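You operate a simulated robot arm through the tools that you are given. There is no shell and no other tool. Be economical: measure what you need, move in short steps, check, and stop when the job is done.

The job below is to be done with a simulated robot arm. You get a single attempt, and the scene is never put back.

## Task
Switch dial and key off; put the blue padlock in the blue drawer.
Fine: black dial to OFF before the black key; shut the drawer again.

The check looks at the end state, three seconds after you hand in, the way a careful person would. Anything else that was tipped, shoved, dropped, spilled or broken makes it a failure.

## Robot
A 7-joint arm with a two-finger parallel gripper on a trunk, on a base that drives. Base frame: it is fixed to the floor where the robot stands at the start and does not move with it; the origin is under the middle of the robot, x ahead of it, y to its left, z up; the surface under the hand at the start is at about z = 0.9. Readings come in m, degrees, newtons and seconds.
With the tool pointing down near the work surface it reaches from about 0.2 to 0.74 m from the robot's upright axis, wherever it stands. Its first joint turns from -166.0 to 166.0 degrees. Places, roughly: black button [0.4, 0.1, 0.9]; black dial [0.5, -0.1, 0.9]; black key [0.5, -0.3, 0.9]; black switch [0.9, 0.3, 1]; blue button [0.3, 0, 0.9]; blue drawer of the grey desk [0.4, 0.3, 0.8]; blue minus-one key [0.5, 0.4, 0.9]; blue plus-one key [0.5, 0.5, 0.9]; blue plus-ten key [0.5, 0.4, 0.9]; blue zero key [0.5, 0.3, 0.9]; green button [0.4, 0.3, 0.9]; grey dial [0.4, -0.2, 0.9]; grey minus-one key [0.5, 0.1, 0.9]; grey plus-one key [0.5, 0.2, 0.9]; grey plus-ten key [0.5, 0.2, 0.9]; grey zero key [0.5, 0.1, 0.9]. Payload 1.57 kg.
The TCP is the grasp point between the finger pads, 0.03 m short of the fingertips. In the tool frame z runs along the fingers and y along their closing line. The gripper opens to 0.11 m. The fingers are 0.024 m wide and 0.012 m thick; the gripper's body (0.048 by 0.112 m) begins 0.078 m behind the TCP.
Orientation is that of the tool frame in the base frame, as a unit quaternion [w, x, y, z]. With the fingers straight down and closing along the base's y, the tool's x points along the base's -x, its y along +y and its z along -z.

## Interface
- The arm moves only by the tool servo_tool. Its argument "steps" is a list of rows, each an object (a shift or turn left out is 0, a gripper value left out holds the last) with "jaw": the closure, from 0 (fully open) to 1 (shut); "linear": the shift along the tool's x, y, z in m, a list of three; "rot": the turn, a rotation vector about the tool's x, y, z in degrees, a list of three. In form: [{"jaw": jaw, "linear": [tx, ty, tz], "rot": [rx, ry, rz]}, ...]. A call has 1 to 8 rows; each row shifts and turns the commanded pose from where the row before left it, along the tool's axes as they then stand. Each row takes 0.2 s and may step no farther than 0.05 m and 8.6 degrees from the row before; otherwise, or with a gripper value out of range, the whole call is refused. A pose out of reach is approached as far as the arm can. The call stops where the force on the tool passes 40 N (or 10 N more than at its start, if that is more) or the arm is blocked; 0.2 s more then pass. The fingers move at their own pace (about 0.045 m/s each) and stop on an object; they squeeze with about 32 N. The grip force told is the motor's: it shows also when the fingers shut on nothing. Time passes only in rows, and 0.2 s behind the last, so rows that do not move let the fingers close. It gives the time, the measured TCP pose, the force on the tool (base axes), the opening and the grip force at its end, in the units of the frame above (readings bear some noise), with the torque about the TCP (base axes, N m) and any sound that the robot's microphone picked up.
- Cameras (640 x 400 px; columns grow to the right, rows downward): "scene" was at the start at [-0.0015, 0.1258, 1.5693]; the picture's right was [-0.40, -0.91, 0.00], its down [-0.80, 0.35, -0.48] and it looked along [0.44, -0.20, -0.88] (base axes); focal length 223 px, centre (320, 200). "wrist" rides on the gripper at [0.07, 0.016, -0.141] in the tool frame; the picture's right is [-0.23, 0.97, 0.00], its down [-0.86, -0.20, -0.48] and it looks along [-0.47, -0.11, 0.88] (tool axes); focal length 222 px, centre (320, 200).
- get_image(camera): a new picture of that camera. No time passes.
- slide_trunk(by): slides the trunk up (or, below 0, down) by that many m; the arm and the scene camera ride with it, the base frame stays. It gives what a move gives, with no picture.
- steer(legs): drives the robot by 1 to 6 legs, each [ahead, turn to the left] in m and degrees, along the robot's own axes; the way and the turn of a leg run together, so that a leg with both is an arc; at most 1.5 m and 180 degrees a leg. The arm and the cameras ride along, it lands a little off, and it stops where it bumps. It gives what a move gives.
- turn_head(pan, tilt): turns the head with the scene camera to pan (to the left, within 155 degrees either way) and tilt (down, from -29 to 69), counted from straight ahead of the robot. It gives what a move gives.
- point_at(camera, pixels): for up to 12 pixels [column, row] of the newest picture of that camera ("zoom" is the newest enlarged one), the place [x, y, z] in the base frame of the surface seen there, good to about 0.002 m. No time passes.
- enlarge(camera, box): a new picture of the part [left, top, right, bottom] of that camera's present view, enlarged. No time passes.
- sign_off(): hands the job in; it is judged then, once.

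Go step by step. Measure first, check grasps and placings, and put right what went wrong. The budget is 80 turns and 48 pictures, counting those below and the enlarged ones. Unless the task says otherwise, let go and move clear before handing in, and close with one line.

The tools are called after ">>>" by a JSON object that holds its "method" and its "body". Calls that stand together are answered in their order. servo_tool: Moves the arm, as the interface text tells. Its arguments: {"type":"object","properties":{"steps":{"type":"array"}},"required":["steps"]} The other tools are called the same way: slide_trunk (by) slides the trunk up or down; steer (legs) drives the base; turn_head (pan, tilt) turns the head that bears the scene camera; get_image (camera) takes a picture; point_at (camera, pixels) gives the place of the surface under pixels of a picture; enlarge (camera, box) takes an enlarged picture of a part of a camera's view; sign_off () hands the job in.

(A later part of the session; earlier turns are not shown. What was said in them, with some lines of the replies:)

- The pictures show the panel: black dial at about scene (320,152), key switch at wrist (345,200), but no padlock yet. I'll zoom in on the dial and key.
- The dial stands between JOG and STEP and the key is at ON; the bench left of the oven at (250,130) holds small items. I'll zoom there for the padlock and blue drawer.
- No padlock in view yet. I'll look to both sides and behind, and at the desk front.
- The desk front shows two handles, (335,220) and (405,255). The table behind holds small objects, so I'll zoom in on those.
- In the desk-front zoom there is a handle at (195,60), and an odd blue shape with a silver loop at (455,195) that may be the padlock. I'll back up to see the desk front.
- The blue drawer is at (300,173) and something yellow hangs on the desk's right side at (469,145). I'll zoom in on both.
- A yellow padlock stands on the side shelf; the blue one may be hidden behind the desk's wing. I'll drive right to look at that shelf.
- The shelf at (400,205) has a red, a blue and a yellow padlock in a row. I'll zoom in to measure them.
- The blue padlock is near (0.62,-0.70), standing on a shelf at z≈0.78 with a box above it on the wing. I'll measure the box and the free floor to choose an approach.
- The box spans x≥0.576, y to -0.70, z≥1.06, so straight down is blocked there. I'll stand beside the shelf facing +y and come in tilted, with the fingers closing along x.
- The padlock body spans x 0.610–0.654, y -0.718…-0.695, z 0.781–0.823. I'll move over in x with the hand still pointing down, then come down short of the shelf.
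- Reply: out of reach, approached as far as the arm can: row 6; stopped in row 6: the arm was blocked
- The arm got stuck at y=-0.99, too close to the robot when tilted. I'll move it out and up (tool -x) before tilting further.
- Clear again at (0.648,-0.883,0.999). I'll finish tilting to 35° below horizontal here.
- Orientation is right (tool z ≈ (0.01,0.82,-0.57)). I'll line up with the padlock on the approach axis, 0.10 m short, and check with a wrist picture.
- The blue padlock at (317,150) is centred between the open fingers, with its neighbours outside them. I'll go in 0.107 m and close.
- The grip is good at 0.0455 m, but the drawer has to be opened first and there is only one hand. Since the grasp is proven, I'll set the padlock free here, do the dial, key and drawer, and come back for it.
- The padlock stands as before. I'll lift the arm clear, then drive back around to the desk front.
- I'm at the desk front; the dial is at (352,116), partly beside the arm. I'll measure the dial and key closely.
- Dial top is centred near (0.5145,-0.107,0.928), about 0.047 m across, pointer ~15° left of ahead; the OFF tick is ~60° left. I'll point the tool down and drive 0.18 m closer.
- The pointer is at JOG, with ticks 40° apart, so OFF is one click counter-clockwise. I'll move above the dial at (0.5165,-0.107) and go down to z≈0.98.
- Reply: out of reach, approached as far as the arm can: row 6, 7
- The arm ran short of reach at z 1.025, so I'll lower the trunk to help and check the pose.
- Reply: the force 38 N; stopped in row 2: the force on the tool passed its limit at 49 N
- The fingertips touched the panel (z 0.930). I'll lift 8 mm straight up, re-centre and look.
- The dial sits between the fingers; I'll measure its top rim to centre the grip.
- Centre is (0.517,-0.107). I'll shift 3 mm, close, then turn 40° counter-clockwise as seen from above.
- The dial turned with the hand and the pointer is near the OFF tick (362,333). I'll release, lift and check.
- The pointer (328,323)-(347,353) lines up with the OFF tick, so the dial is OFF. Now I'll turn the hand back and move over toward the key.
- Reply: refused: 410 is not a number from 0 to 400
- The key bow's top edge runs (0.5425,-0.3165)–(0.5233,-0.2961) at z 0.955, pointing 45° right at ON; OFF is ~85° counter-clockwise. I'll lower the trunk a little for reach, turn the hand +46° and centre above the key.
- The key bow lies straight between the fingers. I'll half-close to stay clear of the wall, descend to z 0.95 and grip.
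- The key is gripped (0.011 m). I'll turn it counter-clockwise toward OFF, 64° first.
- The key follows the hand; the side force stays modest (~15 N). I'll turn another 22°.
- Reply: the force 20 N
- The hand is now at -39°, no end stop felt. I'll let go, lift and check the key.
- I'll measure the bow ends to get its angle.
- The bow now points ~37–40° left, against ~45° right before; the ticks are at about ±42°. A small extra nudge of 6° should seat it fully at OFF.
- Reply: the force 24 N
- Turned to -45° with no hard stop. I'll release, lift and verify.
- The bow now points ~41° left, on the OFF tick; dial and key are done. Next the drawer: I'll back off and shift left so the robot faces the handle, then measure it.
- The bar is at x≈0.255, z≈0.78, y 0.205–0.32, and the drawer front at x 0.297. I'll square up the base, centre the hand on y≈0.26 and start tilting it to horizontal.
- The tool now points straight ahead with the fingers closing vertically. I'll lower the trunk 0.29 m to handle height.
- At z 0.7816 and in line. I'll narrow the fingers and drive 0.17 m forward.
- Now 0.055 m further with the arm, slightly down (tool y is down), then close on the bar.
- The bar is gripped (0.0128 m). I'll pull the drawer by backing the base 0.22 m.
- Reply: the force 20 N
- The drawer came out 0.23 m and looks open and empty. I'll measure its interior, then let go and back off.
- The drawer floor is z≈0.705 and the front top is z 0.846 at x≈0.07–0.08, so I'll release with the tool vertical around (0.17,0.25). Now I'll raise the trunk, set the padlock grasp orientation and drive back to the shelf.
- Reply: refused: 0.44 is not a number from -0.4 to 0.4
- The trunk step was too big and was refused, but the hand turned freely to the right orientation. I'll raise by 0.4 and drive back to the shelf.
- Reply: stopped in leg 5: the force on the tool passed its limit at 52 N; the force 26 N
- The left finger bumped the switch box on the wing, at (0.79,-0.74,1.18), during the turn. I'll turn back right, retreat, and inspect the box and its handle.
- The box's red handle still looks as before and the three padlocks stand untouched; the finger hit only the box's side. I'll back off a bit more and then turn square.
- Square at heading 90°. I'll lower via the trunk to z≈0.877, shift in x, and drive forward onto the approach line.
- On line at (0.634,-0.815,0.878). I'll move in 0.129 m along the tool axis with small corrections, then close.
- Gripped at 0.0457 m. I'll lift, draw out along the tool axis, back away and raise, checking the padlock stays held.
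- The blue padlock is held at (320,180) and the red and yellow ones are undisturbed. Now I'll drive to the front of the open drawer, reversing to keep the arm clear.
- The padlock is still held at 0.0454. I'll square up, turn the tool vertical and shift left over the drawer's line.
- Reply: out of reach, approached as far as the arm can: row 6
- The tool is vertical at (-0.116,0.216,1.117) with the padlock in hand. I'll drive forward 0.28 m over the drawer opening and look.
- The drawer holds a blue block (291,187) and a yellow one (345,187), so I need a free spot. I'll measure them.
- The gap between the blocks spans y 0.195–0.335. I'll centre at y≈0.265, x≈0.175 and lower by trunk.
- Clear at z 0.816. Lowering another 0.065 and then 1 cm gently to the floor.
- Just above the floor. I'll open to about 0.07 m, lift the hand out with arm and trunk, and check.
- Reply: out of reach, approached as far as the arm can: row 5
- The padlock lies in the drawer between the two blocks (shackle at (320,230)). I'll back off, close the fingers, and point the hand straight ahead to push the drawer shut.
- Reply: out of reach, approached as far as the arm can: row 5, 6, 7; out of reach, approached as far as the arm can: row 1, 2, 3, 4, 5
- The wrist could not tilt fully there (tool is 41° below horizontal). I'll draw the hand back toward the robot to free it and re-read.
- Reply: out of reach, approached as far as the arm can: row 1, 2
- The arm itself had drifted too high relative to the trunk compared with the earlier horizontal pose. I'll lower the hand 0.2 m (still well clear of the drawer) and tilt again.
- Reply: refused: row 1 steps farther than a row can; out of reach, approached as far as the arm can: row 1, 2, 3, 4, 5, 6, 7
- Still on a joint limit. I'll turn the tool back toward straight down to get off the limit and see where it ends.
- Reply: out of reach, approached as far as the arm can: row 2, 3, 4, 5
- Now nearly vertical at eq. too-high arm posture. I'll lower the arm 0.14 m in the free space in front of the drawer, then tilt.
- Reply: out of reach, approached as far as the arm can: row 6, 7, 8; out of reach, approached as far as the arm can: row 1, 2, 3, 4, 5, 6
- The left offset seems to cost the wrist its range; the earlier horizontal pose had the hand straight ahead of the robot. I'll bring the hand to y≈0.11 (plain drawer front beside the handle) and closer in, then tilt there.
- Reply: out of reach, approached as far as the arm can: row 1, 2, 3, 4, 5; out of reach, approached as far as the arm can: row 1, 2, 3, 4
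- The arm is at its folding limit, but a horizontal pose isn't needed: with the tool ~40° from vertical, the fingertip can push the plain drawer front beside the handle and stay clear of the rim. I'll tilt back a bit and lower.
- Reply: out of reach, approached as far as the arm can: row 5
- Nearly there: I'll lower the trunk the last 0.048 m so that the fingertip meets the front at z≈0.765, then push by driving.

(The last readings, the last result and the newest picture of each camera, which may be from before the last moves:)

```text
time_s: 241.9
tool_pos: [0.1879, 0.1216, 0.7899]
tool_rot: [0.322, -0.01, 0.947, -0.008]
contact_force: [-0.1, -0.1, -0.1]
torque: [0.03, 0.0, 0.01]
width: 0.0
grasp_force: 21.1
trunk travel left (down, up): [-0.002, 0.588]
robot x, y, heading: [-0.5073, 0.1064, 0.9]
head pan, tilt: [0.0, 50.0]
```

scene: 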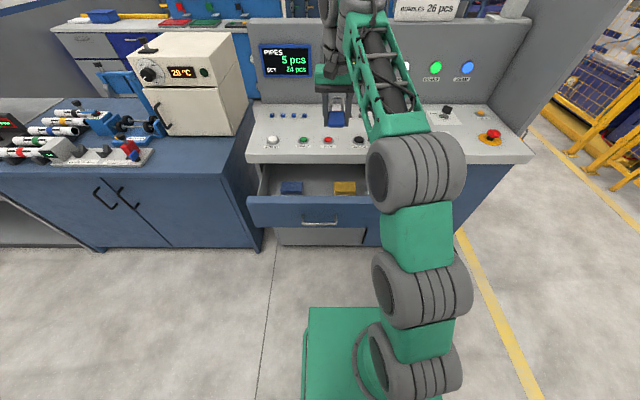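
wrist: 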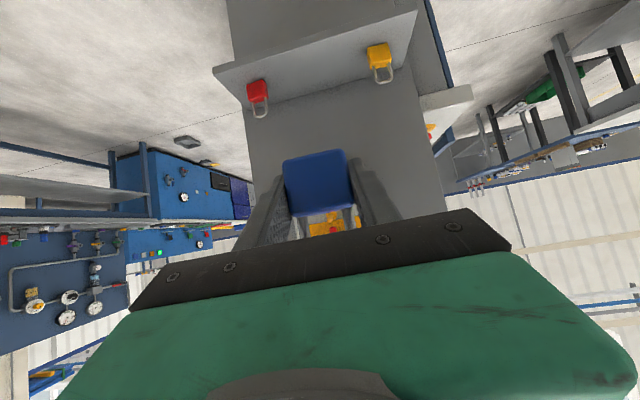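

The drawer follows the fingertip (front should be near x 0.216). I'll push the remaining ~0.08 m.

>>> {"method": "steer", "body": {"legs": [[0.07, 0]]}}

>>> {"method": "steer", "body": {"legs": [[0.025, 0]]}}

```text
time_s: 242.9
tool_pos: [0.2562, 0.1213, 0.7914]
tool_rot: [0.322, -0.009, 0.947, -0.008]
contact_force: [0.2, 0.0, -0.4]
torque: [-0.01, -0.02, -0.03]
width: 0.0
grasp_force: 21.2
trunk travel left (down, up): [-0.002, 0.588]
robot x, y, heading: [-0.4355, 0.1107, 0.9]
head pan, tilt: [0.0, 50.0]
```

```text
time_s: 243.8
tool_pos: [0.2695, 0.1213, 0.7904]
tool_rot: [0.321, -0.015, 0.947, -0.012]
contact_force: [-20.2, -0.5, 0.1]
torque: [-0.32, 0.29, -0.07]
width: 0.0002
grasp_force: 21.2
trunk travel left (down, up): [-0.002, 0.588]
robot x, y, heading: [-0.4197, 0.1104, 0.9]
head pan, tilt: [0.0, 50.0]
stopped in leg 1: the force on the tool passed its limit at 118 N (the readings are from after the stop); the commanded pose is now the measured one
```

The push ended hard at TCP x 0.2695, i.e. the front at x≈0.297: shut. I'll back away and check with a picture.

>>> {"method": "steer", "body": {"legs": [[-0.28, 0]]}}

>>> {"method": "get_image", "body": {"camera": "scene"}}

>>> {"method": "point_at", "body": {"camera": "scene", "pixels": [[265, 185], [285, 185], [300, 180], [320, 180], [310, 190], [280, 175], [290, 190]]}}

```text
time_s: 245.7
tool_pos: [-0.0064, 0.1212, 0.7891]
tool_rot: [0.319, -0.017, 0.947, -0.01]
contact_force: [-0.1, 0.6, 0.4]
torque: [0.01, 0.03, -0.03]
width: 0.0001
grasp_force: 20.7
trunk travel left (down, up): [-0.002, 0.588]
robot x, y, heading: [-0.6926, 0.1057, 1.0]
head pan, tilt: [0.0, 50.0]
```

```text
1 pictures are left
```

scene: 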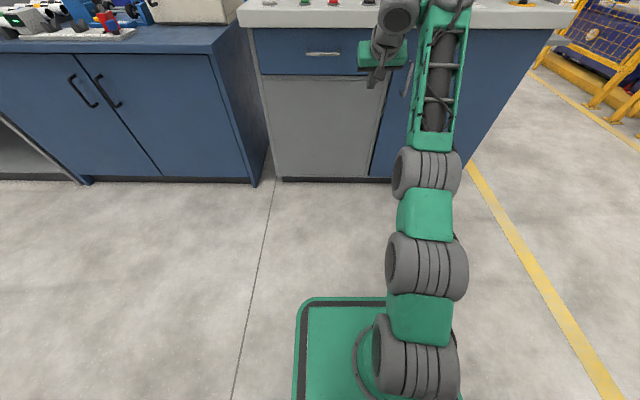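

```text
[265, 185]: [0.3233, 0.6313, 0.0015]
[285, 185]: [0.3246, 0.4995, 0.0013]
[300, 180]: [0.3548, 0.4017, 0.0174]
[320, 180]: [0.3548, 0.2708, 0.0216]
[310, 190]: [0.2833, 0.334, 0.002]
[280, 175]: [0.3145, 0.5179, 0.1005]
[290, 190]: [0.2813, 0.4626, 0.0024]
```

>>> {"method": "point_at", "body": {"camera": "scene", "pixels": [[275, 45], [300, 40], [300, 65], [345, 65], [345, 40], [300, 90]]}}

>>> {"method": "turn_head", "body": {"pan": -5, "tilt": 30}}

>>> {"method": "enlarge", "body": {"camera": "scene", "box": [230, 100, 490, 260]}}

```text
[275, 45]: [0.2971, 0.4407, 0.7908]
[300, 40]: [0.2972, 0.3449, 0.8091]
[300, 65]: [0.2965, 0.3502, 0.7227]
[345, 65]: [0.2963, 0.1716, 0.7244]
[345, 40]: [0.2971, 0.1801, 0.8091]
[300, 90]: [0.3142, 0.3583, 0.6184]
```

```text
time_s: 246.5
tool_pos: [-0.0058, 0.1209, 0.7885]
tool_rot: [0.32, -0.017, 0.947, -0.01]
contact_force: [0.4, 0.1, 0.3]
torque: [-0.02, 0.0, -0.01]
width: 0.0
grasp_force: 22.0
trunk travel left (down, up): [-0.002, 0.588]
robot x, y, heading: [-0.6942, 0.1012, 1.1]
head pan, tilt: [-5.0, 30.0]
```

```text
2.46 times, centred on (360, 180) of scene
```

zoom: 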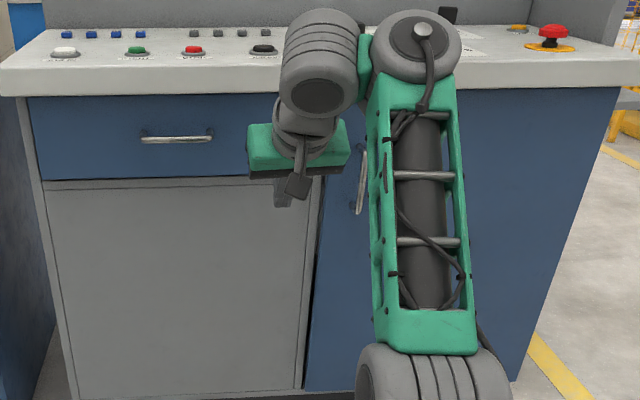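

The drawer front reads x 0.297 along its width, the same as at the start, so it is fully shut. The hand is empty and clear, and dial and key were both checked at OFF earlier, so I'm handing in.

>>> {"method": "sign_off", "body": {}}

```text
The job is handed in.
```

The black dial was turned to OFF first and then the black key, and the blue padlock is in the blue drawer, which is shut again. On the way, one finger bumped the side of the switch box on the desk's wing; in one wide picture its red handle looked unmoved.
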